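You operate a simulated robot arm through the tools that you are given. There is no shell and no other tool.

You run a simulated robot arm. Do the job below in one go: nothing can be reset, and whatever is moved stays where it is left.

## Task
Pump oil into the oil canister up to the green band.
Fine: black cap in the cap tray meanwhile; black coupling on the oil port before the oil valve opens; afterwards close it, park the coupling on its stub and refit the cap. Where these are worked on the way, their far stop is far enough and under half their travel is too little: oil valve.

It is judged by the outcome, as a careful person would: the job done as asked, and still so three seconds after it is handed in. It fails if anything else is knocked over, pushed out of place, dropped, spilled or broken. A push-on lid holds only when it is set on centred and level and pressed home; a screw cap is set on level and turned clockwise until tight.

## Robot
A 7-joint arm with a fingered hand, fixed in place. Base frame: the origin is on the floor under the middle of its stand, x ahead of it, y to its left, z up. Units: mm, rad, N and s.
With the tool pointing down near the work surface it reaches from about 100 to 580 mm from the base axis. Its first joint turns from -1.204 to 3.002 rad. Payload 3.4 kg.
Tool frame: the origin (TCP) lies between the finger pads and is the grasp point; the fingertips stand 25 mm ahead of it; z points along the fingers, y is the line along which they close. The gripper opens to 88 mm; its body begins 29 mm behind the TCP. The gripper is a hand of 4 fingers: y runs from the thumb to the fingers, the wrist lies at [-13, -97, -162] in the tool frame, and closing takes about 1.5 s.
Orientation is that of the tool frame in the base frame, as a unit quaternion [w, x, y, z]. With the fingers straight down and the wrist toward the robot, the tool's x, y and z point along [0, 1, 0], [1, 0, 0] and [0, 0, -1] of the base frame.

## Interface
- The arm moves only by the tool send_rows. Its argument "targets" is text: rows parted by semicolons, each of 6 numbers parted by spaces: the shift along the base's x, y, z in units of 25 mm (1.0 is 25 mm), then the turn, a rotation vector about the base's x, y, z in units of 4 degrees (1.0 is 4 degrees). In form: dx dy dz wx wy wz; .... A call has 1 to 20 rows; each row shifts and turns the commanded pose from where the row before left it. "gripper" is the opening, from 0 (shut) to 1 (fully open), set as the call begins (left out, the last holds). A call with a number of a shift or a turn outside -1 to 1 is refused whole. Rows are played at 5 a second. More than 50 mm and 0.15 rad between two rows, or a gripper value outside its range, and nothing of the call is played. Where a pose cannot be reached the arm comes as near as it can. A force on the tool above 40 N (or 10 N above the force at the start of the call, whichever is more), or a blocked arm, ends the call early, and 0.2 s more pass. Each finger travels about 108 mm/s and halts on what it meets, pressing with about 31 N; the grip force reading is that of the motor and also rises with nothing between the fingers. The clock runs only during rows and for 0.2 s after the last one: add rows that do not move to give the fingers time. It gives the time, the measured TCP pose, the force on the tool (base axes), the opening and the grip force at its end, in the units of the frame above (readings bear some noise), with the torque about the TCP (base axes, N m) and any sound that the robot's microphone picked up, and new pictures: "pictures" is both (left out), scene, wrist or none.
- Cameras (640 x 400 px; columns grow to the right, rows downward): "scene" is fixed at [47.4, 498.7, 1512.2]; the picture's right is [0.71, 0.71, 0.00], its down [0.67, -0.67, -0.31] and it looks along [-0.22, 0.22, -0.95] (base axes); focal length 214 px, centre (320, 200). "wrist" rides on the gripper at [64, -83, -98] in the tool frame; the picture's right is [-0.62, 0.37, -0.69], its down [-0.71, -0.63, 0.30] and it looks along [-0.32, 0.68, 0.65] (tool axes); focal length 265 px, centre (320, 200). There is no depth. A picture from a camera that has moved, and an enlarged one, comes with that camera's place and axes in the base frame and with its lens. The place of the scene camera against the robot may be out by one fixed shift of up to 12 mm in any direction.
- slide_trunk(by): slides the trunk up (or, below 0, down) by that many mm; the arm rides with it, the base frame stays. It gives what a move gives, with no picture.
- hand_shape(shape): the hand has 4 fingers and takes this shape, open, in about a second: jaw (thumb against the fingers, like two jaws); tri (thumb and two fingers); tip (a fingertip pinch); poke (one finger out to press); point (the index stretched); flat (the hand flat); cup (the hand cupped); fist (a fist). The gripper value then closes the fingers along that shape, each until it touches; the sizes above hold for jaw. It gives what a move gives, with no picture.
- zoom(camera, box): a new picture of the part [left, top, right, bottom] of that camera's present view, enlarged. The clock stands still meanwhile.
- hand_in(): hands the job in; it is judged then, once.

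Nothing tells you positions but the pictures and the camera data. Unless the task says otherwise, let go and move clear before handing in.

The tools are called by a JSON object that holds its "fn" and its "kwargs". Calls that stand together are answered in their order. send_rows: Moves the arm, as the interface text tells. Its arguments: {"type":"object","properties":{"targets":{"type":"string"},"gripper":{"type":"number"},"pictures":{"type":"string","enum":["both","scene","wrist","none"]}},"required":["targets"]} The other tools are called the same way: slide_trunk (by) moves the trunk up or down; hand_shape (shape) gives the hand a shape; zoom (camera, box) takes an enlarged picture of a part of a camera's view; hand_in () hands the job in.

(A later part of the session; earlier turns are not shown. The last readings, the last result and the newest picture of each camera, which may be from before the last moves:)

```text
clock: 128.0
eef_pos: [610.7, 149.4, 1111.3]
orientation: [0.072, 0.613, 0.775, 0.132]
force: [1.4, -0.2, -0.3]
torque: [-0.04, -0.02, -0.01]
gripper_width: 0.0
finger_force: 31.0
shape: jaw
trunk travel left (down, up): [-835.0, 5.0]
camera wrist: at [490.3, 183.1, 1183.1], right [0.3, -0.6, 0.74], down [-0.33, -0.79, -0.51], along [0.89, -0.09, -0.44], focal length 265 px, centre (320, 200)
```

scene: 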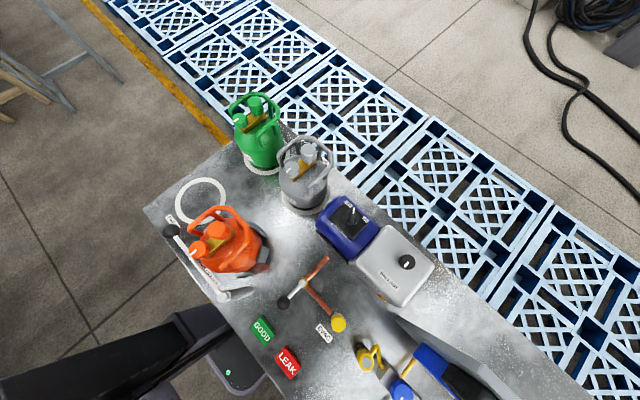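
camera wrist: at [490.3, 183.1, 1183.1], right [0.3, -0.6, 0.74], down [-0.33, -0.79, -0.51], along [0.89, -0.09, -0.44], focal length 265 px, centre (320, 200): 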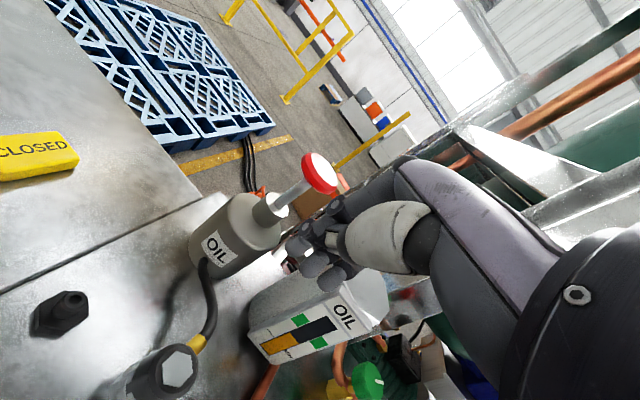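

{"fn": "send_rows", "kwargs": {"targets": "0.7 0.2 0.3 0.11 -0.41 0;0.85 0.25 0.3 0.11 -0.41 0;0.85 0.25 0.2 0.11 -0.41 0;0.85 0.25 0.1 0.11 -0.41 0;0 0 0 0 0 0;0 0 0 0 0 0", "pictures": "wrist"}}

{"fn": "zoom", "kwargs": {"camera": "wrist", "box": [140, 150, 460, 350]}}

```text
clock: 129.4
eef_pos: [685.7, 186.2, 1141.2]
orientation: [0.12, 0.594, 0.775, 0.181]
force: [0.4, -1.0, 0.4]
torque: [-0.03, 0.01, 0.01]
gripper_width: 0.0
finger_force: 31.1
shape: jaw
trunk travel left (down, up): [-835.0, 5.0]
camera wrist: at [554.8, 214.4, 1196.2], right [0.21, -0.61, 0.77], down [-0.24, -0.79, -0.56], along [0.95, -0.06, -0.31], focal length 265 px, centre (320, 200)
```

wrist: 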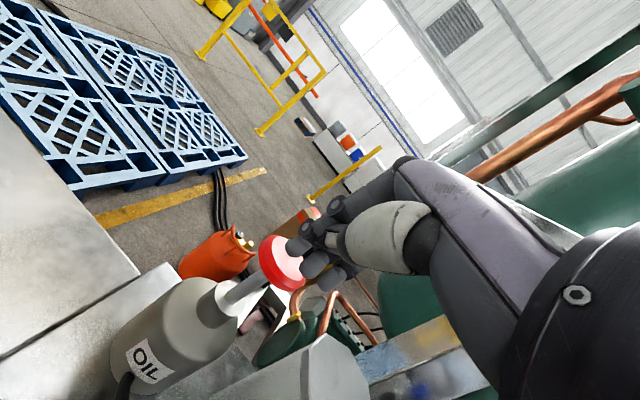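

```text
2.00 times, centred on (300, 250) of wrist
camera zoom: at [554.8, 214.4, 1196.2], right [0.21, -0.61, 0.77], down [-0.24, -0.79, -0.56], along [0.95, -0.06, -0.31], focal length 531 px, centre (360, 100)
```

zoom: 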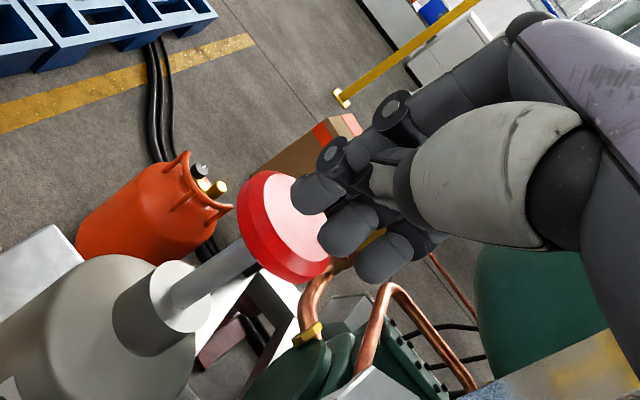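

{"fn": "send_rows", "kwargs": {"targets": "0.4 -0.1 0 0 0 0;0.4 -0.1 0 0 0 0;0.36 -0.14 -0.2 0 0 0;0 0 -0.2 0 0 0;0 0 0 0 0 0", "pictures": "wrist"}}

{"fn": "zoom", "kwargs": {"camera": "wrist", "box": [140, 150, 460, 350]}}

```text
clock: 130.6
eef_pos: [713.7, 177.4, 1130.8]
orientation: [0.119, 0.594, 0.775, 0.181]
force: [0.2, -0.1, -0.4]
torque: [0.03, 0.02, 0.03]
gripper_width: 0.0
finger_force: 31.4
shape: jaw
trunk travel left (down, up): [-835.0, 5.0]
camera wrist: at [583.9, 205.6, 1185.5], right [0.21, -0.61, 0.76], down [-0.24, -0.79, -0.56], along [0.95, -0.06, -0.31], focal length 265 px, centre (320, 200)
```

wrist: 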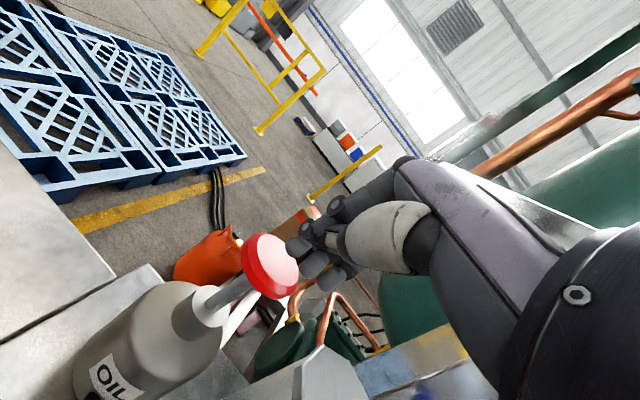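

```text
2.00 times, centred on (300, 250) of wrist
camera zoom: at [583.9, 205.6, 1185.5], right [0.21, -0.61, 0.76], down [-0.24, -0.79, -0.56], along [0.95, -0.06, -0.31], focal length 531 px, centre (360, 100)
```

zoom: 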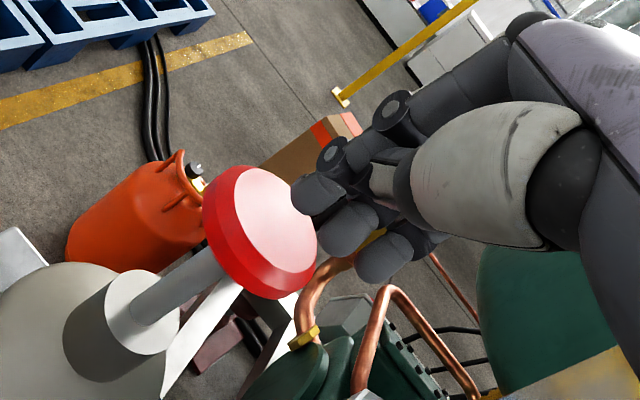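

Same contact pose as before. Second stroke: press down to z≈1072 and release straight up.

{"fn": "send_rows", "kwargs": {"targets": "0 0 -0.2 0 0 0;0 0 -0.2 0 0 0;0 0 -0.2 0 0 0;0 0 -0.2 0 0 0;0 0 -0.2 0 0 0;0 0 -0.2 0 0 0;0 0 -0.2 0 0 0;0 0 -0.2 0 0 0;0 0 -0.2 0 0 0;0 0 -0.2 0 0 0;0 0 -0.2 0 0 0;0 0 -0.16 0 0 0;0 0 0 0 0 0", "pictures": "wrist"}}

{"fn": "zoom", "kwargs": {"camera": "wrist", "box": [140, 150, 460, 350]}}

```text
clock: 133.4
eef_pos: [716.1, 177.4, 1073.2]
orientation: [0.119, 0.594, 0.775, 0.181]
force: [-0.6, 0.0, 3.7]
torque: [-0.06, -0.03, -0.02]
gripper_width: 0.1
finger_force: 31.6
shape: jaw
trunk travel left (down, up): [-835.0, 5.0]
camera wrist: at [584.5, 205.9, 1127.6], right [0.21, -0.61, 0.76], down [-0.24, -0.79, -0.56], along [0.95, -0.07, -0.31], focal length 265 px, centre (320, 200)
```

wrist: 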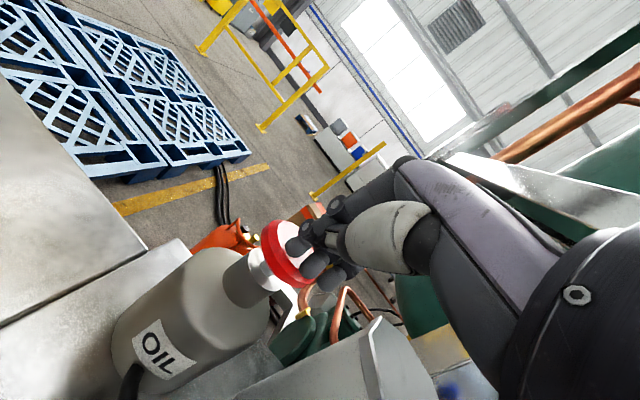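

```text
2.00 times, centred on (300, 250) of wrist
camera zoom: at [584.5, 205.9, 1127.6], right [0.21, -0.61, 0.76], down [-0.24, -0.79, -0.56], along [0.95, -0.07, -0.31], focal length 531 px, centre (360, 100)
```

zoom: 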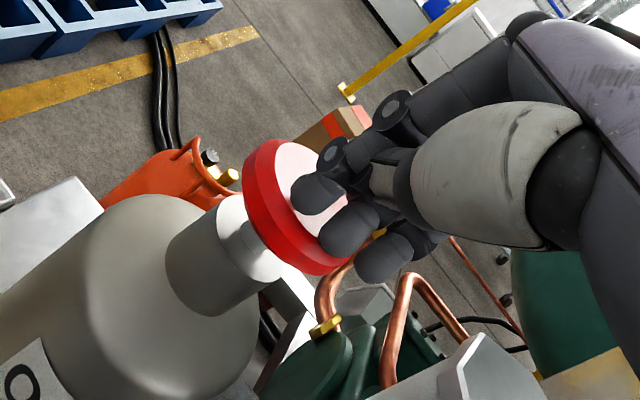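

{"fn": "send_rows", "kwargs": {"targets": "0 0 -0.12 0 0 0;0 0 0 0 0 0", "pictures": "none"}}

{"fn": "send_rows", "kwargs": {"targets": "0 0 0.4 0 0 0;0 0 0.6 0 0 0;0 0 0.8 0 0 0;0 0 0.8 0 0 0;0 0 0 0 0 0;0 0 0 0 0 0", "pictures": "wrist"}}

```text
clock: 134.0
eef_pos: [713.2, 177.1, 1072.3]
orientation: [0.12, 0.593, 0.775, 0.183]
force: [5.4, -0.6, 16.0]
torque: [-0.16, -0.19, 0.03]
gripper_width: 0.0
finger_force: 30.7
shape: jaw
trunk travel left (down, up): [-835.0, 5.0]
```

```text
clock: 135.4
eef_pos: [713.7, 176.8, 1133.6]
orientation: [0.119, 0.594, 0.775, 0.18]
force: [-1.1, -0.8, -0.6]
torque: [0.02, 0.0, 0.02]
gripper_width: 0.3
finger_force: 30.3
shape: jaw
trunk travel left (down, up): [-835.0, 5.0]
camera wrist: at [584.3, 205.7, 1189.1], right [0.21, -0.61, 0.76], down [-0.24, -0.79, -0.56], along [0.95, -0.06, -0.31], focal length 265 px, centre (320, 200)
```

wrist: 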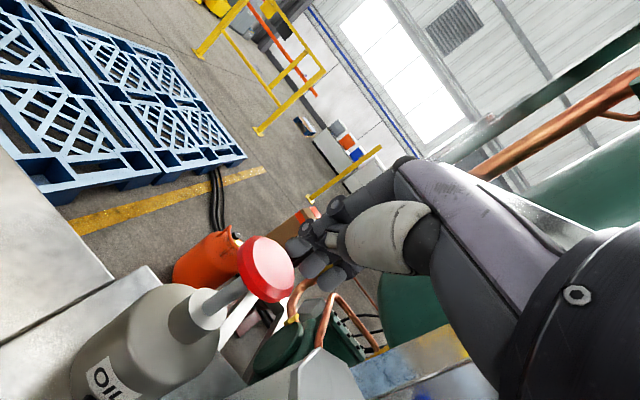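

Stroke two complete. Back off a little to read the gauge.

{"fn": "send_rows", "kwargs": {"targets": "-0.9 -0.25 0 -0.13 0.48 0;-0.9 -0.25 0 -0.13 0.48 0;-0.9 -0.25 0 -0.13 0.48 0;-0.9 -0.25 0 -0.13 0.48 0;0 0 0 0 0 0;0 0 0 0 0 0", "pictures": "wrist"}}

{"fn": "zoom", "kwargs": {"camera": "wrist", "box": [230, 260, 390, 360]}}

```text
clock: 137.0
eef_pos: [624.5, 136.2, 1086.1]
orientation: [0.036, 0.623, 0.774, 0.105]
force: [-0.3, 0.5, 0.4]
torque: [-0.02, 0.01, 0.03]
gripper_width: 0.3
finger_force: 31.3
shape: jaw
trunk travel left (down, up): [-835.0, 5.0]
stopped in row 6: the arm was blocked; the commanded pose is now the measured one
camera wrist: at [511.8, 169.6, 1168.4], right [0.36, -0.61, 0.71], down [-0.39, -0.79, -0.48], along [0.85, -0.1, -0.52], focal length 265 px, centre (320, 200)
```

wrist: 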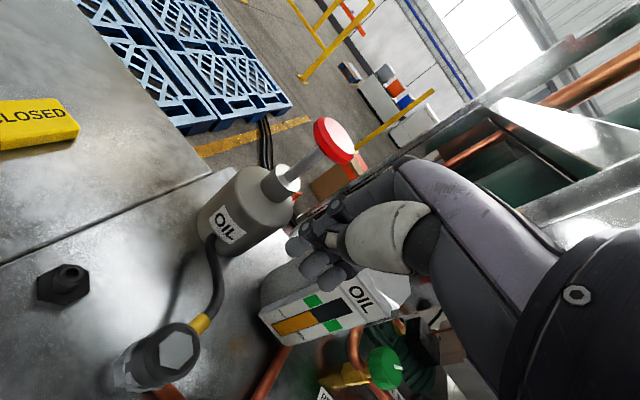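

```text
4.00 times, centred on (310, 310) of wrist
camera zoom: at [511.8, 169.6, 1168.4], right [0.36, -0.61, 0.71], down [-0.39, -0.79, -0.48], along [0.85, -0.1, -0.52], focal length 1062 px, centre (360, -240)
```

zoom: 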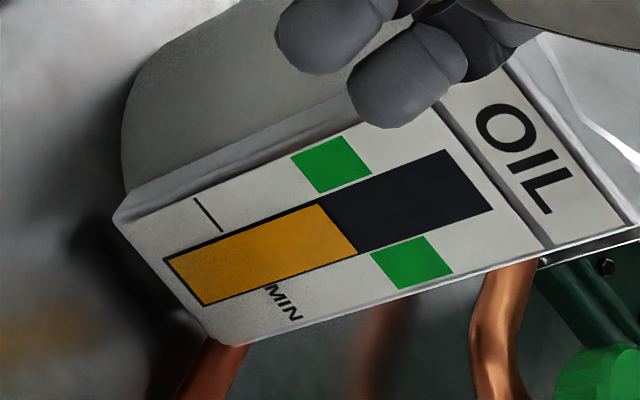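

Level is now right at the lower edge of the green band (≈0.55); one more stroke puts it mid-band. The hand sagged on retreat, so first raise it carefully.

{"fn": "send_rows", "kwargs": {"targets": "0 0.15 0.4 0 0 0;0 0.15 0.5 0 0 0;0 0.15 0.6 0 0 0;0 0 0.6 0 0 0;0 0 0 0 0 0;0 0 0 0 0 0", "pictures": "wrist"}}

```text
clock: 138.4
eef_pos: [627.3, 142.8, 1135.1]
orientation: [0.032, 0.628, 0.771, 0.104]
force: [0.1, -0.5, 0.1]
torque: [0.01, 0.04, 0.06]
gripper_width: 0.0
finger_force: 31.0
shape: jaw
trunk travel left (down, up): [-835.0, 5.0]
camera wrist: at [514.1, 177.7, 1218.6], right [0.36, -0.62, 0.7], down [-0.4, -0.78, -0.48], along [0.84, -0.11, -0.53], focal length 265 px, centre (320, 200)
```

wrist: 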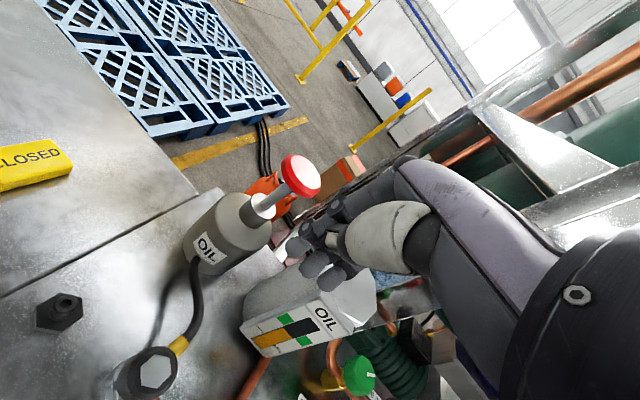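

{"fn": "send_rows", "kwargs": {"targets": "0.87 0.33 0 0.025 -0.85 0.16;0.87 0.33 0 0.025 -0.85 0.16;0.87 0.33 0 0.025 -0.85 0.16;0.8 0.33 0 0.025 -0.85 0.16;0 0 0 0 0 0;0 0 0 0 0 0", "pictures": "wrist"}}

```text
clock: 139.8
eef_pos: [709.6, 184.1, 1136.8]
orientation: [0.127, 0.587, 0.78, 0.179]
force: [0.0, -0.1, -0.6]
torque: [0.0, -0.01, 0.0]
gripper_width: 0.0
finger_force: 30.7
shape: jaw
trunk travel left (down, up): [-835.0, 5.0]
camera wrist: at [578.0, 211.4, 1190.0], right [0.21, -0.59, 0.78], down [-0.22, -0.8, -0.55], along [0.95, -0.05, -0.3], focal length 265 px, centre (320, 200)
```

wrist: 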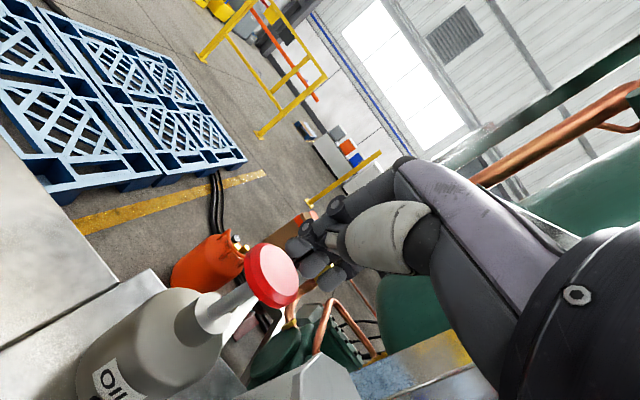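

{"fn": "send_rows", "kwargs": {"targets": "0.16 -0.24 -0.1 0 0 0;0 0 -0.2 0 0 0;0 0 -0.2 0 0 0;0 0 0 0 0 0", "pictures": "wrist"}}

{"fn": "zoom", "kwargs": {"camera": "wrist", "box": [140, 150, 460, 350]}}

```text
clock: 140.8
eef_pos: [712.0, 176.9, 1126.5]
orientation: [0.127, 0.585, 0.78, 0.181]
force: [0.4, 0.1, -0.5]
torque: [0.03, -0.01, -0.01]
gripper_width: 0.0
finger_force: 31.2
shape: jaw
trunk travel left (down, up): [-835.0, 5.0]
camera wrist: at [580.5, 205.1, 1178.4], right [0.21, -0.6, 0.78], down [-0.22, -0.8, -0.55], along [0.95, -0.05, -0.3], focal length 265 px, centre (320, 200)
```

wrist: 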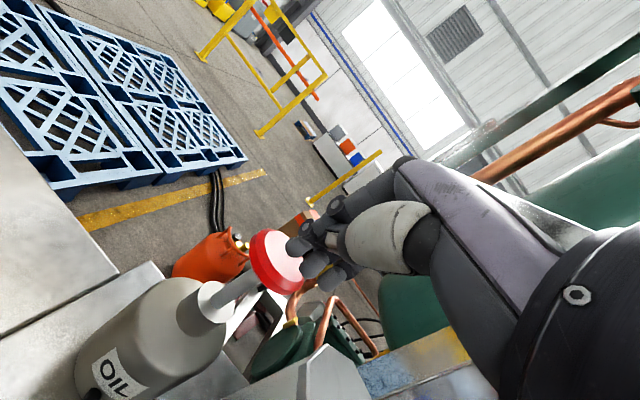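

```text
2.00 times, centred on (300, 250) of wrist
camera zoom: at [580.5, 205.1, 1178.4], right [0.21, -0.6, 0.78], down [-0.22, -0.8, -0.55], along [0.95, -0.05, -0.3], focal length 531 px, centre (360, 100)
```

zoom: 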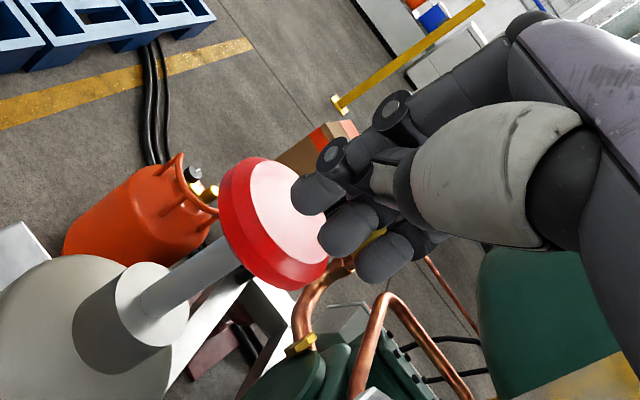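

Aligned as before. Third stroke down.

{"fn": "send_rows", "kwargs": {"targets": "0 0 -0.2 0 0 0;0 0 -0.2 0 0 0;0 0 -0.2 0 0 0;0 0 -0.2 0 0 0;0 0 -0.2 0 0 0;0 0 -0.2 0 0 0;0 0 -0.2 0 0 0;0 0 -0.2 0 0 0;0 0 -0.2 0 0 0;0 0 -0.2 0 0 0;0 0 -0.2 0 0 0;0 0 0 0 0 0", "pictures": "none"}}

{"fn": "zoom", "kwargs": {"camera": "wrist", "box": [140, 150, 460, 350]}}

```text
clock: 143.4
eef_pos: [712.2, 178.4, 1071.7]
orientation: [0.127, 0.586, 0.78, 0.181]
force: [1.4, 1.5, 8.4]
torque: [-0.03, -0.06, 0.01]
gripper_width: 0.1
finger_force: 30.9
shape: jaw
trunk travel left (down, up): [-835.0, 5.0]
```

```text
2.00 times, centred on (300, 250) of wrist
camera zoom: at [580.0, 205.6, 1124.9], right [0.21, -0.6, 0.78], down [-0.22, -0.8, -0.56], along [0.95, -0.05, -0.3], focal length 531 px, centre (360, 100)
```

zoom: 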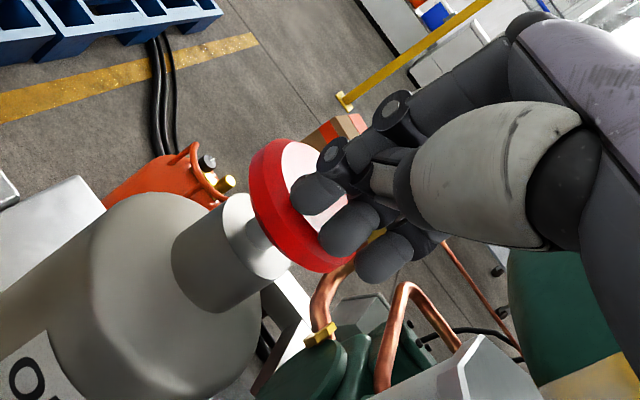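

{"fn": "send_rows", "kwargs": {"targets": "0 0 0.4 0 0 0;0 0 0.6 0 0 0;0 0 0.8 0 0 0;0 0 0.9 0 0 0;-0.9 -0.4 0.3 0 0 0;-0.9 -0.4 0.3 0 0 0;0 0 0 0 0 0;0 0 0 0 0 0", "pictures": "wrist"}}

```text
clock: 145.2
eef_pos: [672.7, 145.7, 1147.9]
orientation: [0.12, 0.597, 0.773, 0.179]
force: [0.3, 0.4, -0.5]
torque: [-0.01, 0.03, 0.01]
gripper_width: 0.0
finger_force: 31.3
shape: jaw
trunk travel left (down, up): [-835.0, 5.0]
camera wrist: at [542.5, 176.5, 1204.1], right [0.21, -0.61, 0.76], down [-0.25, -0.79, -0.56], along [0.95, -0.07, -0.32], focal length 265 px, centre (320, 200)
```

wrist: 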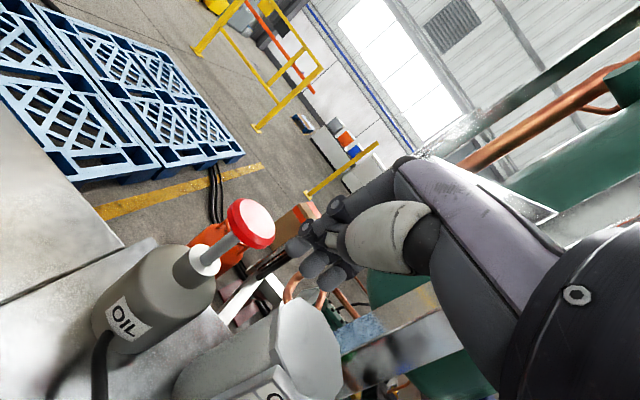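

{"fn": "send_rows", "kwargs": {"targets": "-0.7 -0.3 0.1 -0.259 0.966 0;-0.7 -0.3 0.1 -0.259 0.966 0;-0.7 -0.3 0.1 -0.259 0.966 0;0 0 0 0 0 0", "pictures": "none"}}

{"fn": "send_rows", "kwargs": {"targets": "-0.7 -0.3 0 -0.259 0.966 0;-0.7 -0.3 0 -0.259 0.966 0;-0.7 -0.3 0 -0.259 0.966 0;0 0 0 0 0 0;0 0 0 0 0 0", "pictures": "wrist"}}

{"fn": "zoom", "kwargs": {"camera": "wrist", "box": [220, 180, 380, 280]}}

```text
clock: 146.2
eef_pos: [615.7, 136.3, 1163.1]
orientation: [0.063, 0.597, 0.794, 0.097]
force: [-0.4, 0.0, 0.4]
torque: [-0.02, -0.03, 0.01]
gripper_width: 0.1
finger_force: 31.1
shape: jaw
trunk travel left (down, up): [-835.0, 5.0]
```

```text
clock: 147.4
eef_pos: [562.9, 113.3, 1162.9]
orientation: [-0.002, 0.602, 0.798, 0.016]
force: [-0.8, -0.1, -0.5]
torque: [0.03, 0.02, 0.01]
gripper_width: 0.1
finger_force: 30.4
shape: jaw
trunk travel left (down, up): [-835.0, 5.0]
camera wrist: at [463.1, 148.1, 1258.3], right [0.51, -0.51, 0.69], down [-0.4, -0.85, -0.33], along [0.76, -0.11, -0.64], focal length 265 px, centre (320, 200)
```

wrist: 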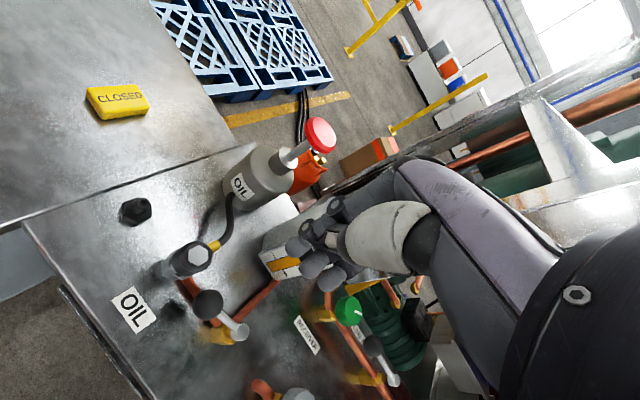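

```text
4.00 times, centred on (300, 230) of wrist
camera zoom: at [463.1, 148.1, 1258.3], right [0.51, -0.51, 0.69], down [-0.4, -0.85, -0.33], along [0.76, -0.11, -0.64], focal length 1062 px, centre (400, 80)
```

zoom: 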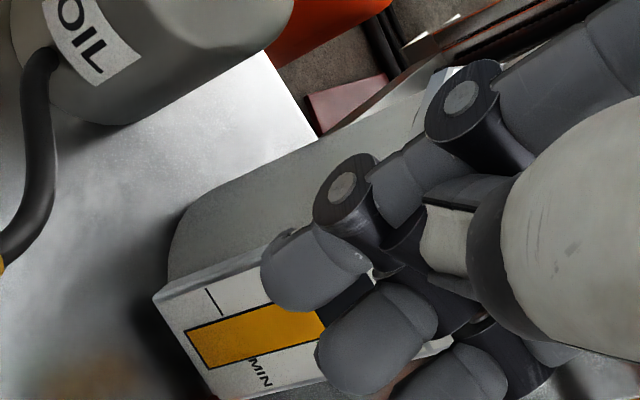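

Retreated cleanly. Now lower the trunk back to the known working height and turn the hand to the 90° yaw pose to check the gauge and close the valve.

{"fn": "slide_trunk", "kwargs": {"by": -80}}

{"fn": "send_rows", "kwargs": {"targets": "-0.1 0 0.1 0 0 1;-0.1 0 0.1 0 0 1;-0.1 0 0.1 0 0 1;-0.1 0 0.1 0 0 1;-0.1 0 0.1 0 0 1;-0.1 0 0.1 0 0 1;-0.1 0 0 0 0 1;-0.1 0 0 0 0 1;-0.1 0 0 0 0 1;-0.1 0 0 0 0 1;-0.1 0 0 0 0 1;-0.1 0 0 0 0 1;-0.1 0 0 0 0 1;-0.1 0 0 0 0 1;-0.1 0 0 0 0 1;-0.1 0 0 0 0 1;-0.1 0 0 0 0 1;-0.1 0 0 0 0 1;0 0 0 0 0 0.5;0 0 0 0 0 0", "pictures": "wrist"}}

```text
clock: 148.6
eef_pos: [562.1, 112.9, 1081.7]
orientation: [-0.001, 0.603, 0.798, 0.017]
force: [0.4, -0.3, 0.4]
torque: [0.01, 0.01, -0.02]
gripper_width: 0.0
finger_force: 30.8
shape: jaw
trunk travel left (down, up): [-755.0, 85.0]
```

```text
clock: 152.8
eef_pos: [517.1, 111.9, 1095.8]
orientation: [-0.011, -0.001, 1.0, 0.012]
force: [0.1, -0.3, 0.0]
torque: [-0.01, 0.0, -0.04]
gripper_width: 0.2
finger_force: 30.9
shape: jaw
trunk travel left (down, up): [-755.0, 85.0]
camera wrist: at [454.4, 26.2, 1193.0], right [0.63, 0.35, 0.69], down [0.71, -0.62, -0.33], along [0.31, 0.7, -0.64], focal length 265 px, centre (320, 200)
```

wrist: 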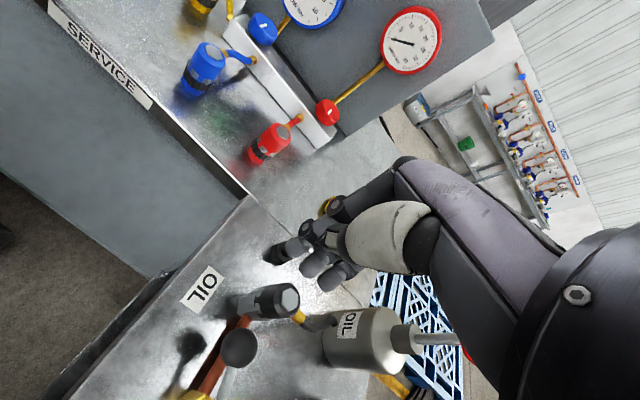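

{"fn": "send_rows", "kwargs": {"targets": "0.744 -0.256 -0.5 -0.07 -0.96 0;0.744 -0.256 -0.5 -0.07 -0.96 0;0.744 -0.256 -0.5 -0.07 -0.96 0;0.744 -0.256 -0.5 -0.07 -0.96 0;0.744 -0.256 -0.5 -0.07 -0.96 0;0 0 0 0 0 0;0 0 0 0 0 0", "pictures": "wrist"}}

{"fn": "zoom", "kwargs": {"camera": "wrist", "box": [160, 200, 400, 350]}}

```text
clock: 154.4
eef_pos: [614.5, 79.0, 1035.0]
orientation: [0.156, -0.001, 0.988, 0.001]
force: [0.6, -0.1, 0.7]
torque: [0.0, 0.01, 0.0]
gripper_width: 0.0
finger_force: 30.6
shape: jaw
trunk travel left (down, up): [-755.0, 85.0]
camera wrist: at [522.8, -4.0, 1107.5], right [0.37, 0.37, 0.85], down [0.78, -0.63, -0.07], along [0.51, 0.68, -0.52], focal length 265 px, centre (320, 200)
```

wrist: 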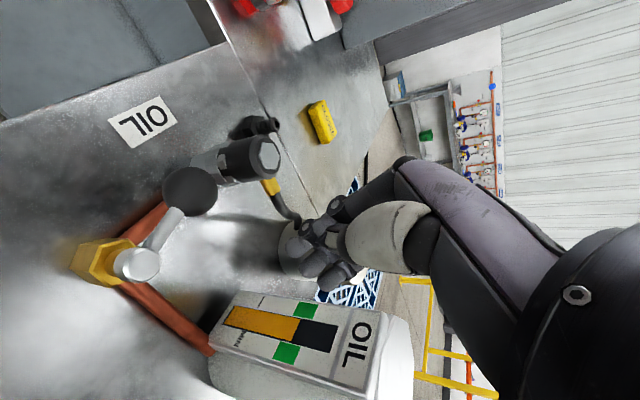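

```text
2.67 times, centred on (280, 275) of wrist
camera zoom: at [522.8, -4.0, 1107.5], right [0.37, 0.37, 0.85], down [0.78, -0.63, -0.07], along [0.51, 0.68, -0.52], focal length 708 px, centre (427, 0)
```

zoom: 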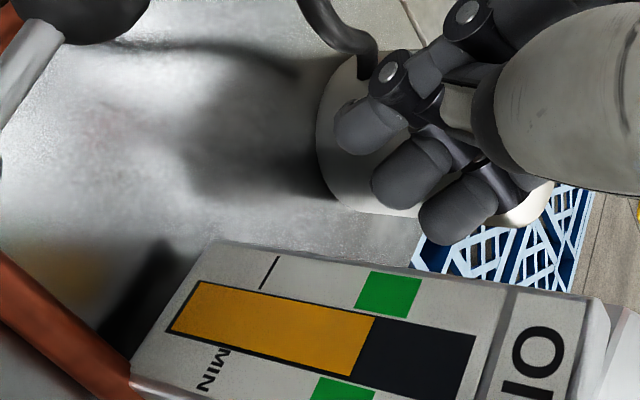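

The oil level is now in the middle of the green band. Next, close the valve: lower the closed hand on the far side of the ball (≈(574,84)) and pull it back toward me.

{"fn": "send_rows", "kwargs": {"targets": "0 -0.2 -0.6 0 0 0;0 0 -0.8 0 0 0;0 0 -0.8 0 0 0;0 0 -0.7 0 0 0;0 0 0 0 0 0", "pictures": "wrist"}}

{"fn": "zoom", "kwargs": {"camera": "wrist", "box": [200, 130, 440, 280]}}

```text
clock: 155.6
eef_pos: [610.2, 75.8, 962.3]
orientation: [0.156, -0.001, 0.988, 0.0]
force: [0.6, -0.1, -0.4]
torque: [-0.02, 0.01, 0.0]
gripper_width: 0.0
finger_force: 30.9
shape: jaw
trunk travel left (down, up): [-755.0, 85.0]
camera wrist: at [519.3, -8.7, 1034.7], right [0.37, 0.37, 0.85], down [0.78, -0.63, -0.07], along [0.51, 0.68, -0.52], focal length 265 px, centre (320, 200)
```

wrist: 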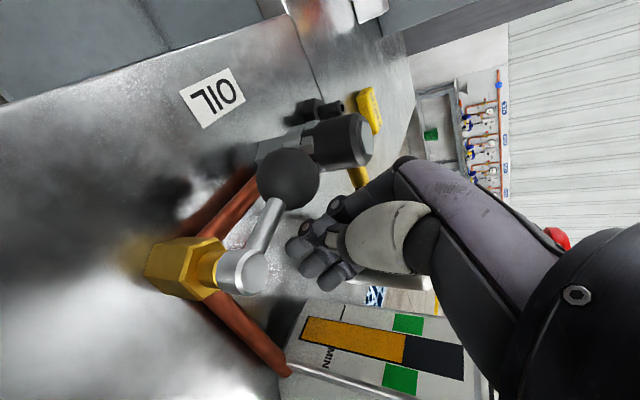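

```text
2.67 times, centred on (320, 205) of wrist
camera zoom: at [519.3, -8.7, 1034.7], right [0.37, 0.37, 0.85], down [0.78, -0.63, -0.07], along [0.51, 0.68, -0.52], focal length 708 px, centre (320, 187)
```

zoom: 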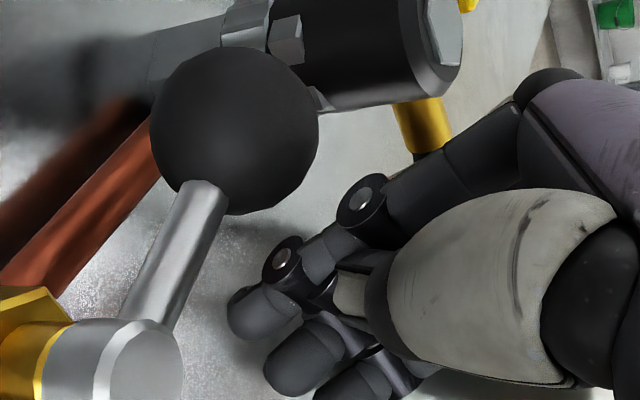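

{"fn": "send_rows", "kwargs": {"targets": "-0.2 0 0 0 0 0;-0.2 0 0 0 0 0;-0.2 0 0 0 0 0;-0.2 0 0 0 0 0;-0.2 0 0 0 0 0;0 0 0 0 0 0", "pictures": "wrist"}}

{"fn": "zoom", "kwargs": {"camera": "wrist", "box": [200, 130, 440, 280]}}

```text
clock: 157.0
eef_pos: [586.1, 74.5, 960.1]
orientation: [0.156, -0.001, 0.988, 0.0]
force: [0.7, -1.0, 0.6]
torque: [0.01, -0.01, -0.03]
gripper_width: 0.1
finger_force: 31.1
shape: jaw
trunk travel left (down, up): [-755.0, 85.0]
camera wrist: at [493.8, -8.7, 1033.2], right [0.38, 0.37, 0.85], down [0.77, -0.63, -0.07], along [0.51, 0.68, -0.52], focal length 265 px, centre (320, 200)
```

wrist: 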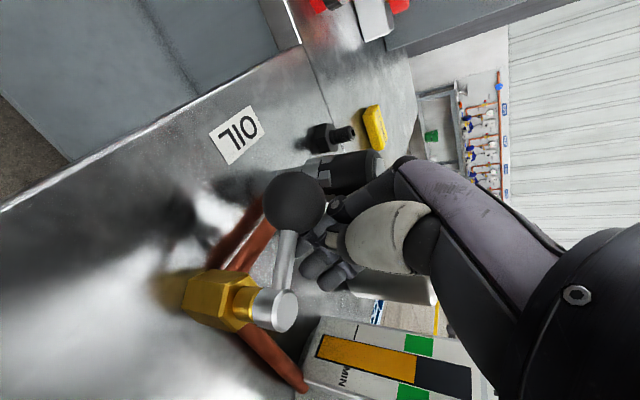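

```text
2.67 times, centred on (320, 205) of wrist
camera zoom: at [493.8, -8.7, 1033.2], right [0.38, 0.37, 0.85], down [0.77, -0.63, -0.07], along [0.51, 0.68, -0.52], focal length 708 px, centre (320, 187)
```

zoom: 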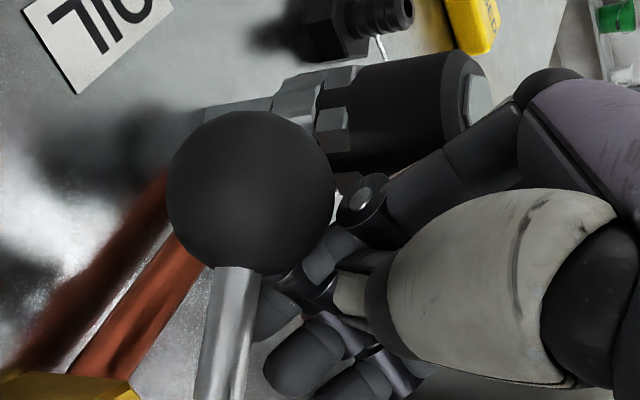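

{"fn": "send_rows", "kwargs": {"targets": "-0.2 0 0 0 0 0;-0.2 0 0 0 0 0;-0.2 0 0 0 0 0;-0.2 0 0 0 0 0;0 0 0 0 0 0", "pictures": "wrist"}}

{"fn": "zoom", "kwargs": {"camera": "wrist", "box": [200, 130, 440, 280]}}

```text
clock: 158.2
eef_pos: [566.0, 75.9, 960.1]
orientation: [0.156, -0.001, 0.988, -0.001]
force: [0.3, 0.4, 0.2]
torque: [0.03, -0.05, 0.03]
gripper_width: 0.0
finger_force: 31.0
shape: jaw
trunk travel left (down, up): [-755.0, 85.0]
camera wrist: at [473.6, -8.1, 1033.8], right [0.38, 0.37, 0.85], down [0.78, -0.63, -0.07], along [0.51, 0.68, -0.52], focal length 265 px, centre (320, 200)
```

wrist: 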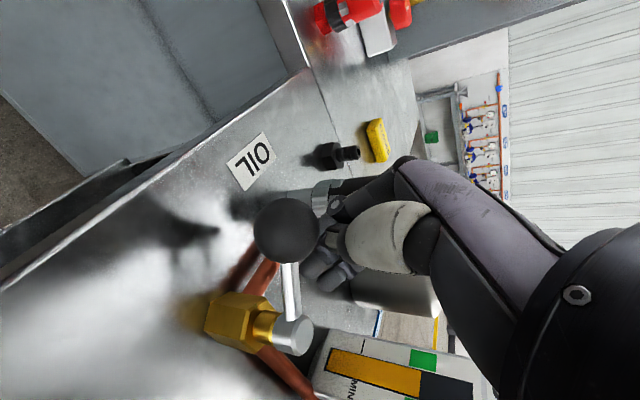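

```text
2.67 times, centred on (320, 205) of wrist
camera zoom: at [473.6, -8.1, 1033.8], right [0.38, 0.37, 0.85], down [0.78, -0.63, -0.07], along [0.51, 0.68, -0.52], focal length 708 px, centre (320, 187)
```

zoom: 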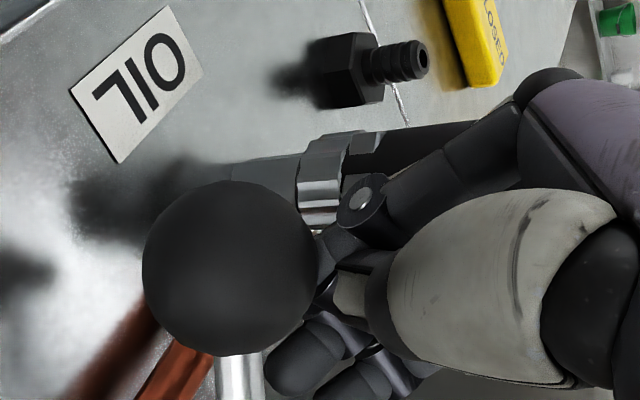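

{"fn": "send_rows", "kwargs": {"targets": "-0.15 -0.2 0 0 0 0;-0.15 -0.2 0 0 0 0;-0.1 -0.15 0 0 0 0;0 0 0 0 0 0", "pictures": "wrist"}}

{"fn": "zoom", "kwargs": {"camera": "wrist", "box": [200, 130, 440, 280]}}

```text
clock: 159.2
eef_pos: [555.7, 61.3, 961.9]
orientation: [0.156, -0.001, 0.988, -0.001]
force: [0.0, 0.9, 0.7]
torque: [0.01, 0.0, -0.03]
gripper_width: 0.2
finger_force: 31.2
shape: jaw
trunk travel left (down, up): [-755.0, 85.0]
camera wrist: at [463.9, -22.1, 1034.5], right [0.38, 0.37, 0.85], down [0.78, -0.63, -0.07], along [0.51, 0.68, -0.52], focal length 265 px, centre (320, 200)
```

wrist: 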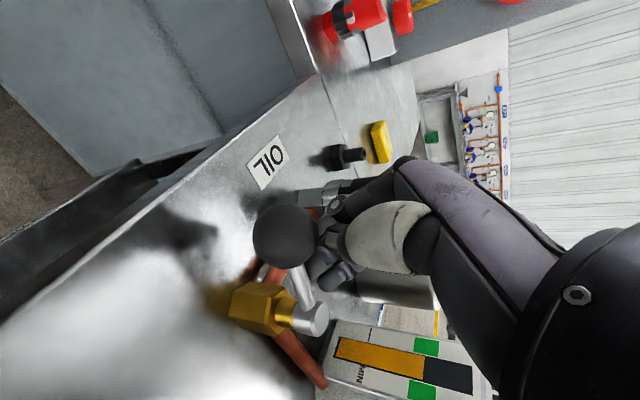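

```text
2.67 times, centred on (320, 205) of wrist
camera zoom: at [463.9, -22.1, 1034.5], right [0.38, 0.37, 0.85], down [0.78, -0.63, -0.07], along [0.51, 0.68, -0.52], focal length 708 px, centre (320, 187)
```

zoom: 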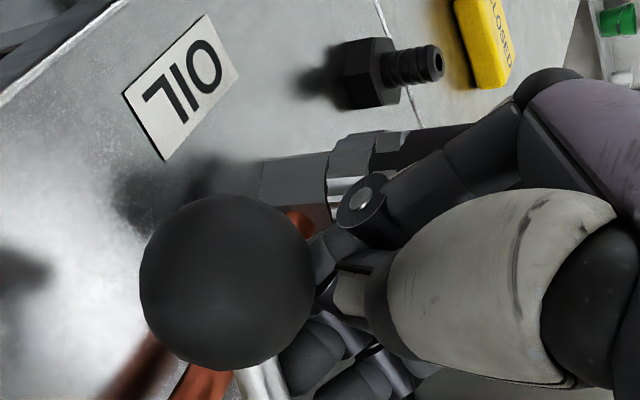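

{"fn": "send_rows", "kwargs": {"targets": "-0.1 -0.15 0 0 0 0;0 -0.15 0 0 0 0;0 -0.15 0 0 0 0;0 0 0 0 0 0", "pictures": "wrist"}}

{"fn": "zoom", "kwargs": {"camera": "wrist", "box": [200, 130, 440, 280]}}

```text
clock: 160.2
eef_pos: [552.3, 52.1, 961.4]
orientation: [0.157, -0.002, 0.988, -0.001]
force: [-0.7, 3.6, 1.3]
torque: [0.02, 0.01, 0.06]
gripper_width: 0.0
finger_force: 31.0
shape: jaw
trunk travel left (down, up): [-755.0, 85.0]
camera wrist: at [460.2, -32.8, 1034.1], right [0.37, 0.37, 0.85], down [0.78, -0.63, -0.07], along [0.51, 0.68, -0.52], focal length 265 px, centre (320, 200)
```

wrist: 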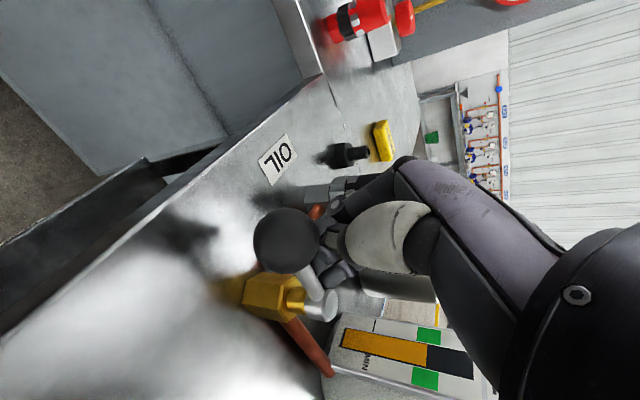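

```text
2.67 times, centred on (320, 205) of wrist
camera zoom: at [460.2, -32.8, 1034.1], right [0.37, 0.37, 0.85], down [0.78, -0.63, -0.07], along [0.51, 0.68, -0.52], focal length 708 px, centre (320, 187)
```

zoom: 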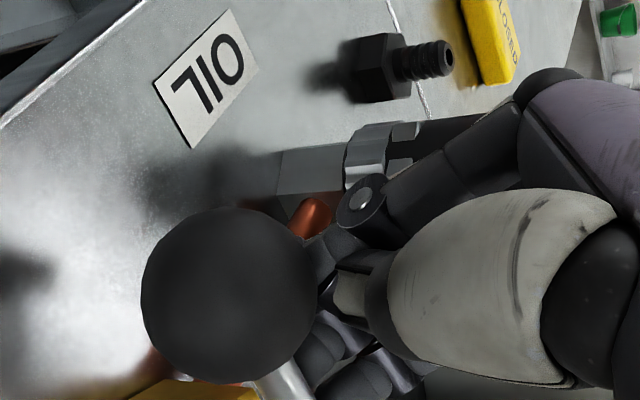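

{"fn": "send_rows", "kwargs": {"targets": "0 -0.12 0 0 0 0;0 -0.08 0 0 0 0;0 0 0 0 0 0", "pictures": "none"}}

{"fn": "zoom", "kwargs": {"camera": "wrist", "box": [200, 130, 440, 280]}}

```text
clock: 161.0
eef_pos: [552.5, 49.1, 961.6]
orientation: [0.156, -0.002, 0.988, 0.0]
force: [-4.8, 10.0, 0.8]
torque: [0.1, -0.01, 0.14]
gripper_width: 0.3
finger_force: 31.2
shape: jaw
trunk travel left (down, up): [-755.0, 85.0]
```

```text
2.67 times, centred on (320, 205) of wrist
camera zoom: at [460.1, -35.7, 1034.2], right [0.37, 0.37, 0.85], down [0.78, -0.63, -0.07], along [0.51, 0.68, -0.52], focal length 708 px, centre (320, 187)
```

zoom: 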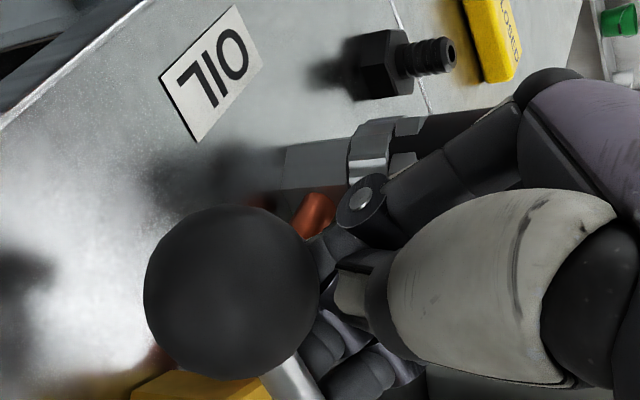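

The valve is back against its closed stop. Back off, rise, and move above the coupling with jaws opened to 57 mm.

{"fn": "send_rows", "kwargs": {"targets": "0 0.4 0 0 0 0;0 0 0.4 0 0 0;0 0 0.8 0 0 0;0 0 1 0 0 0;0 0 1 0 0 0;0 0 0.6 0 0 0;0 0 0 0 0 0", "pictures": "none"}}

{"fn": "send_rows", "kwargs": {"targets": "0.33 0.75 0 0 0 0;0.33 0.75 0 0 0 0;0.33 0.75 0 0 0 0;0.33 0.75 0 0 0 0;0 0 0 0 0 0;0 0 0 0 0 0", "gripper": 0.65, "pictures": "wrist"}}

{"fn": "zoom", "kwargs": {"camera": "wrist", "box": [140, 150, 380, 300]}}

```text
clock: 162.6
eef_pos: [555.0, 55.9, 1056.7]
orientation: [0.156, 0.0, 0.988, 0.001]
force: [-0.3, 0.0, 1.0]
torque: [-0.01, -0.01, -0.01]
gripper_width: 0.0
finger_force: 31.1
shape: jaw
trunk travel left (down, up): [-755.0, 85.0]
```

```text
clock: 164.0
eef_pos: [588.5, 130.9, 1055.3]
orientation: [0.157, -0.001, 0.988, 0.0]
force: [0.0, 1.4, 0.2]
torque: [-0.03, -0.02, 0.04]
gripper_width: 57.1
finger_force: 0.0
shape: jaw
trunk travel left (down, up): [-755.0, 85.0]
camera wrist: at [496.0, 46.9, 1128.8], right [0.38, 0.37, 0.85], down [0.78, -0.63, -0.07], along [0.51, 0.68, -0.52], focal length 265 px, centre (320, 200)
```

wrist: 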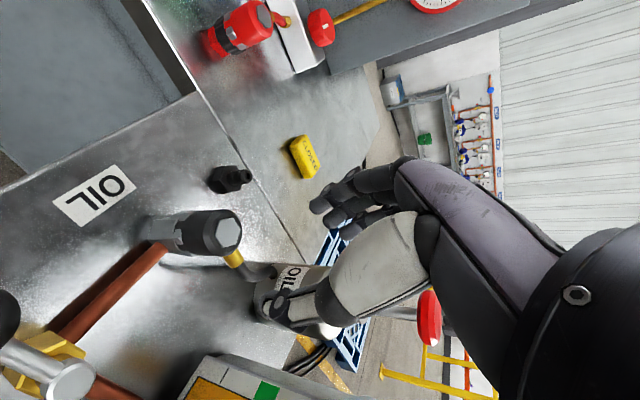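

```text
2.67 times, centred on (260, 225) of wrist
camera zoom: at [496.0, 46.9, 1128.8], right [0.38, 0.37, 0.85], down [0.78, -0.63, -0.07], along [0.51, 0.68, -0.52], focal length 708 px, centre (480, 133)
```

zoom: 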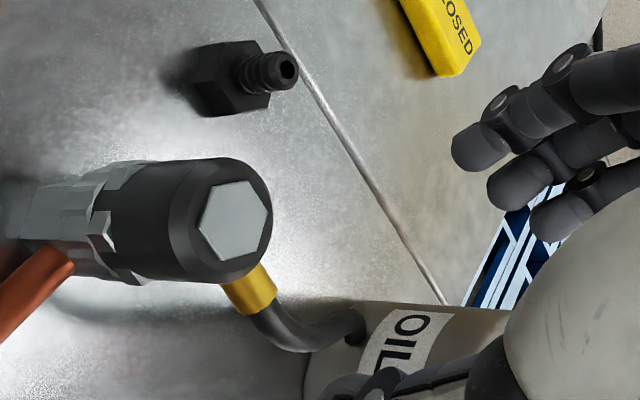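

{"fn": "send_rows", "kwargs": {"targets": "-0.14 0.14 -0.6 0 0 0;0 0 -0.8 0 0 0;0 0 -0.8 0 0 0;0 0 -0.7 0 0 0;0 0 -0.5 0 0 0;0 0 0 0 0 0;0 0 0 0 0 0", "pictures": "wrist"}}

{"fn": "zoom", "kwargs": {"camera": "wrist", "box": [180, 150, 420, 300]}}

```text
clock: 165.6
eef_pos: [583.4, 133.7, 969.6]
orientation: [0.157, -0.001, 0.988, 0.0]
force: [-0.4, -0.9, -0.4]
torque: [0.02, 0.04, -0.04]
gripper_width: 57.0
finger_force: 0.1
shape: jaw
trunk travel left (down, up): [-755.0, 85.0]
camera wrist: at [491.0, 49.7, 1043.4], right [0.38, 0.37, 0.85], down [0.78, -0.63, -0.07], along [0.51, 0.68, -0.52], focal length 265 px, centre (320, 200)
```

wrist: 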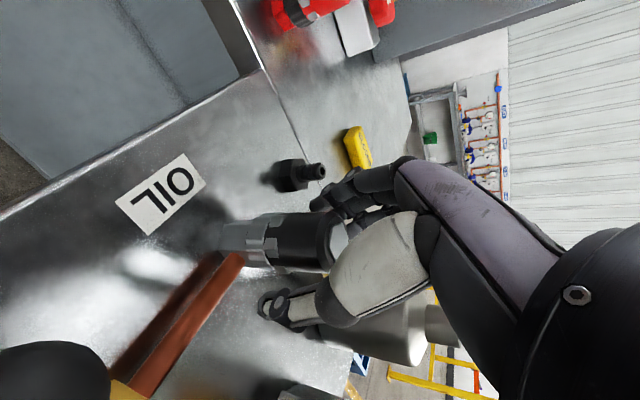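

```text
2.67 times, centred on (300, 225) of wrist
camera zoom: at [491.0, 49.7, 1043.4], right [0.38, 0.37, 0.85], down [0.78, -0.63, -0.07], along [0.51, 0.68, -0.52], focal length 708 px, centre (373, 133)
```

zoom: 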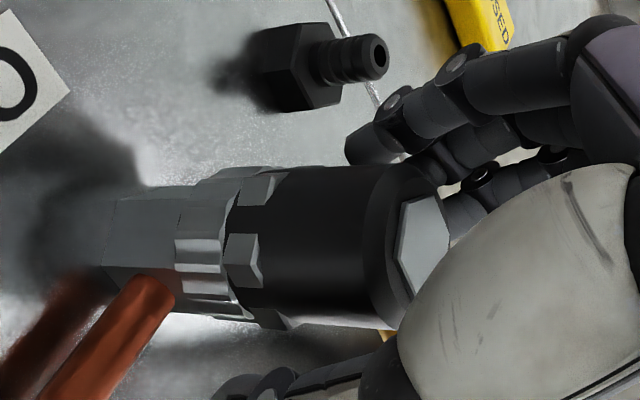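

{"fn": "send_rows", "kwargs": {"targets": "0 0 0 0 0 0;0 0 0 0 0 0;0 0 0 0 0 0;0 0 0 0 0 0;0 0 0 0 0 0;0 0 0 0 0 0;0 0 0 0 0 0;0 0 0 0 0 0", "gripper": 0, "pictures": "none"}}

{"fn": "send_rows", "kwargs": {"targets": "0 0 0.2 0 0 0;0 0 0.2 0 0 0;0 0 0 0 0 0", "pictures": "wrist"}}

{"fn": "zoom", "kwargs": {"camera": "wrist", "box": [180, 150, 420, 300]}}

```text
clock: 167.4
eef_pos: [583.9, 133.5, 970.1]
orientation: [0.157, 0.0, 0.988, 0.001]
force: [6.7, -3.2, 1.8]
torque: [-0.02, -0.09, -0.02]
gripper_width: 22.5
finger_force: 31.4
shape: jaw
trunk travel left (down, up): [-755.0, 85.0]
```

```text
clock: 168.2
eef_pos: [583.1, 134.3, 981.8]
orientation: [0.155, -0.002, 0.988, 0.0]
force: [-0.1, -1.2, -0.1]
torque: [-0.07, -0.02, -0.01]
gripper_width: 22.6
finger_force: 30.7
shape: jaw
trunk travel left (down, up): [-755.0, 85.0]
camera wrist: at [491.5, 50.4, 1054.1], right [0.38, 0.37, 0.85], down [0.78, -0.63, -0.07], along [0.51, 0.69, -0.52], focal length 265 px, centre (320, 200)
```

wrist: 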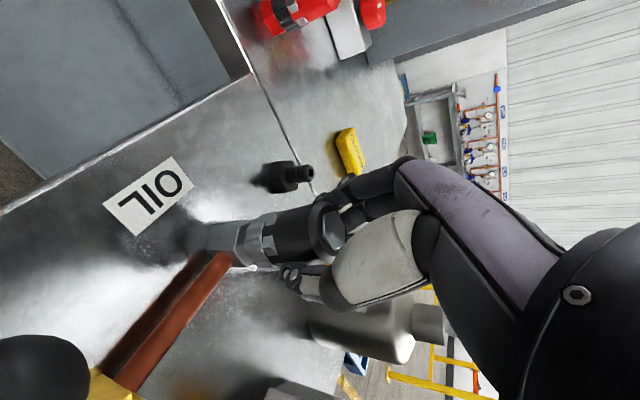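

```text
2.67 times, centred on (300, 225) of wrist
camera zoom: at [491.5, 50.4, 1054.1], right [0.38, 0.37, 0.85], down [0.78, -0.63, -0.07], along [0.51, 0.69, -0.52], focal length 708 px, centre (373, 133)
```

zoom: 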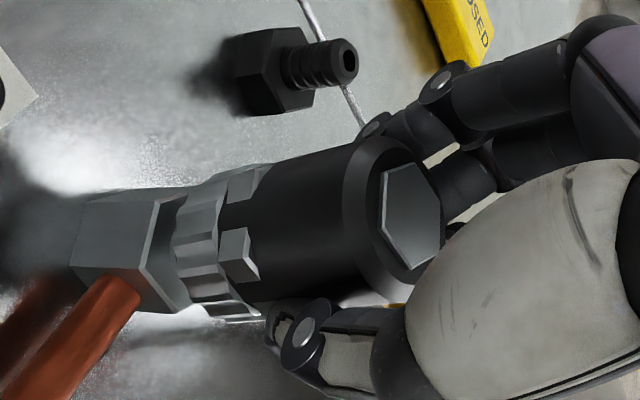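

The coupling lifts off but tilts a little in the grip. Lift fully clear and then correct its tilt with the hand.

{"fn": "send_rows", "kwargs": {"targets": "0 0 0.3 0 0 0;0 0 0.4 0 0 0;0 0 0.5 0 0 0;0 0 0.5 0 0 0;0 0 0 0 0 0;0 0 0 0 0 0", "pictures": "wrist"}}

{"fn": "zoom", "kwargs": {"camera": "wrist", "box": [200, 180, 360, 280]}}

```text
clock: 169.6
eef_pos: [582.3, 133.1, 1024.0]
orientation: [0.156, -0.001, 0.988, 0.001]
force: [-0.1, -0.4, -1.1]
torque: [-0.01, 0.0, -0.01]
gripper_width: 22.5
finger_force: 31.4
shape: jaw
trunk travel left (down, up): [-755.0, 85.0]
camera wrist: at [491.0, 49.3, 1096.5], right [0.38, 0.37, 0.85], down [0.77, -0.63, -0.07], along [0.51, 0.68, -0.52], focal length 265 px, centre (320, 200)
```

wrist: 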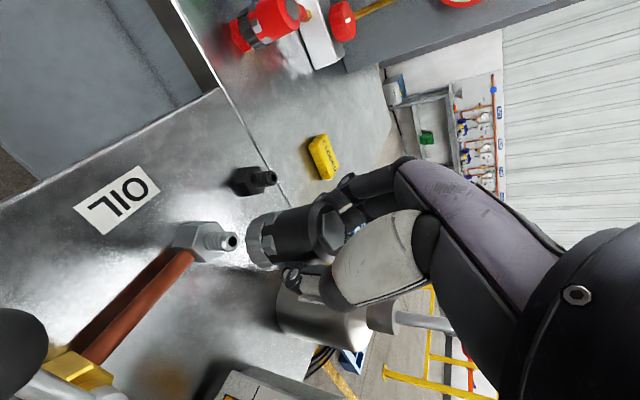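

```text
4.00 times, centred on (280, 230) of wrist
camera zoom: at [491.0, 49.3, 1096.5], right [0.38, 0.37, 0.85], down [0.77, -0.63, -0.07], along [0.51, 0.68, -0.52], focal length 1062 px, centre (480, 80)
```

zoom: 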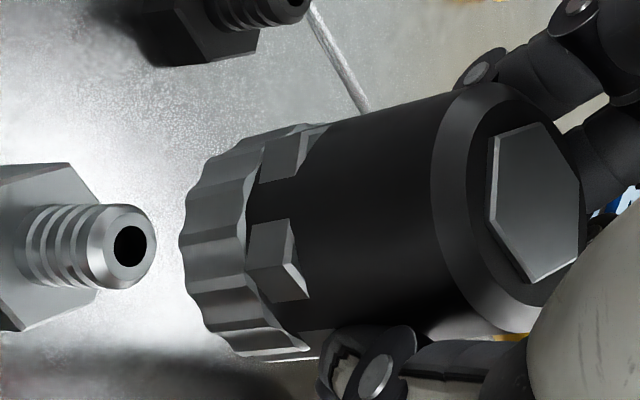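

{"fn": "send_rows", "kwargs": {"targets": "0 0 0 0 0.95 0;0 0 0 0 0.95 0;0 0 0 0 0.9 0;0 0 0 0 0 0;0 0 0 0 0 0", "pictures": "wrist"}}

{"fn": "zoom", "kwargs": {"camera": "wrist", "box": [200, 180, 360, 280]}}

```text
clock: 170.8
eef_pos: [583.4, 133.4, 1024.2]
orientation: [0.058, 0.0, 0.998, 0.0]
force: [-0.1, 0.3, -0.3]
torque: [-0.02, 0.02, 0.02]
gripper_width: 22.7
finger_force: 31.1
shape: jaw
trunk travel left (down, up): [-755.0, 85.0]
camera wrist: at [508.2, 49.6, 1112.8], right [0.53, 0.37, 0.76], down [0.75, -0.63, -0.22], along [0.4, 0.68, -0.61], focal length 265 px, centre (320, 200)
```

wrist: 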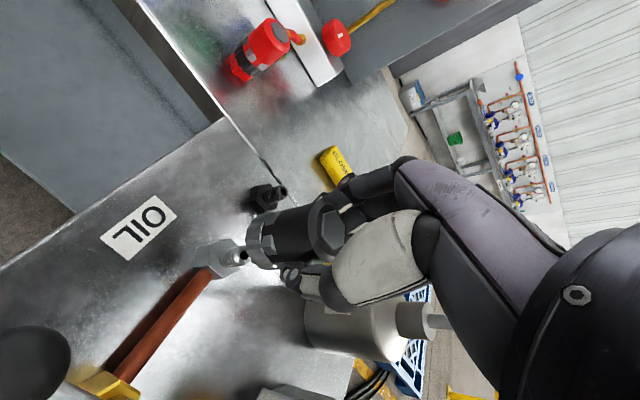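

```text
4.00 times, centred on (280, 230) of wrist
camera zoom: at [508.2, 49.6, 1112.8], right [0.53, 0.37, 0.76], down [0.75, -0.63, -0.22], along [0.4, 0.68, -0.61], focal length 1062 px, centre (480, 80)
```

zoom: 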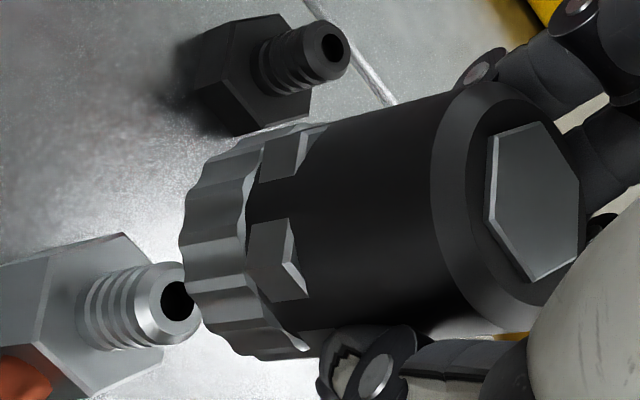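

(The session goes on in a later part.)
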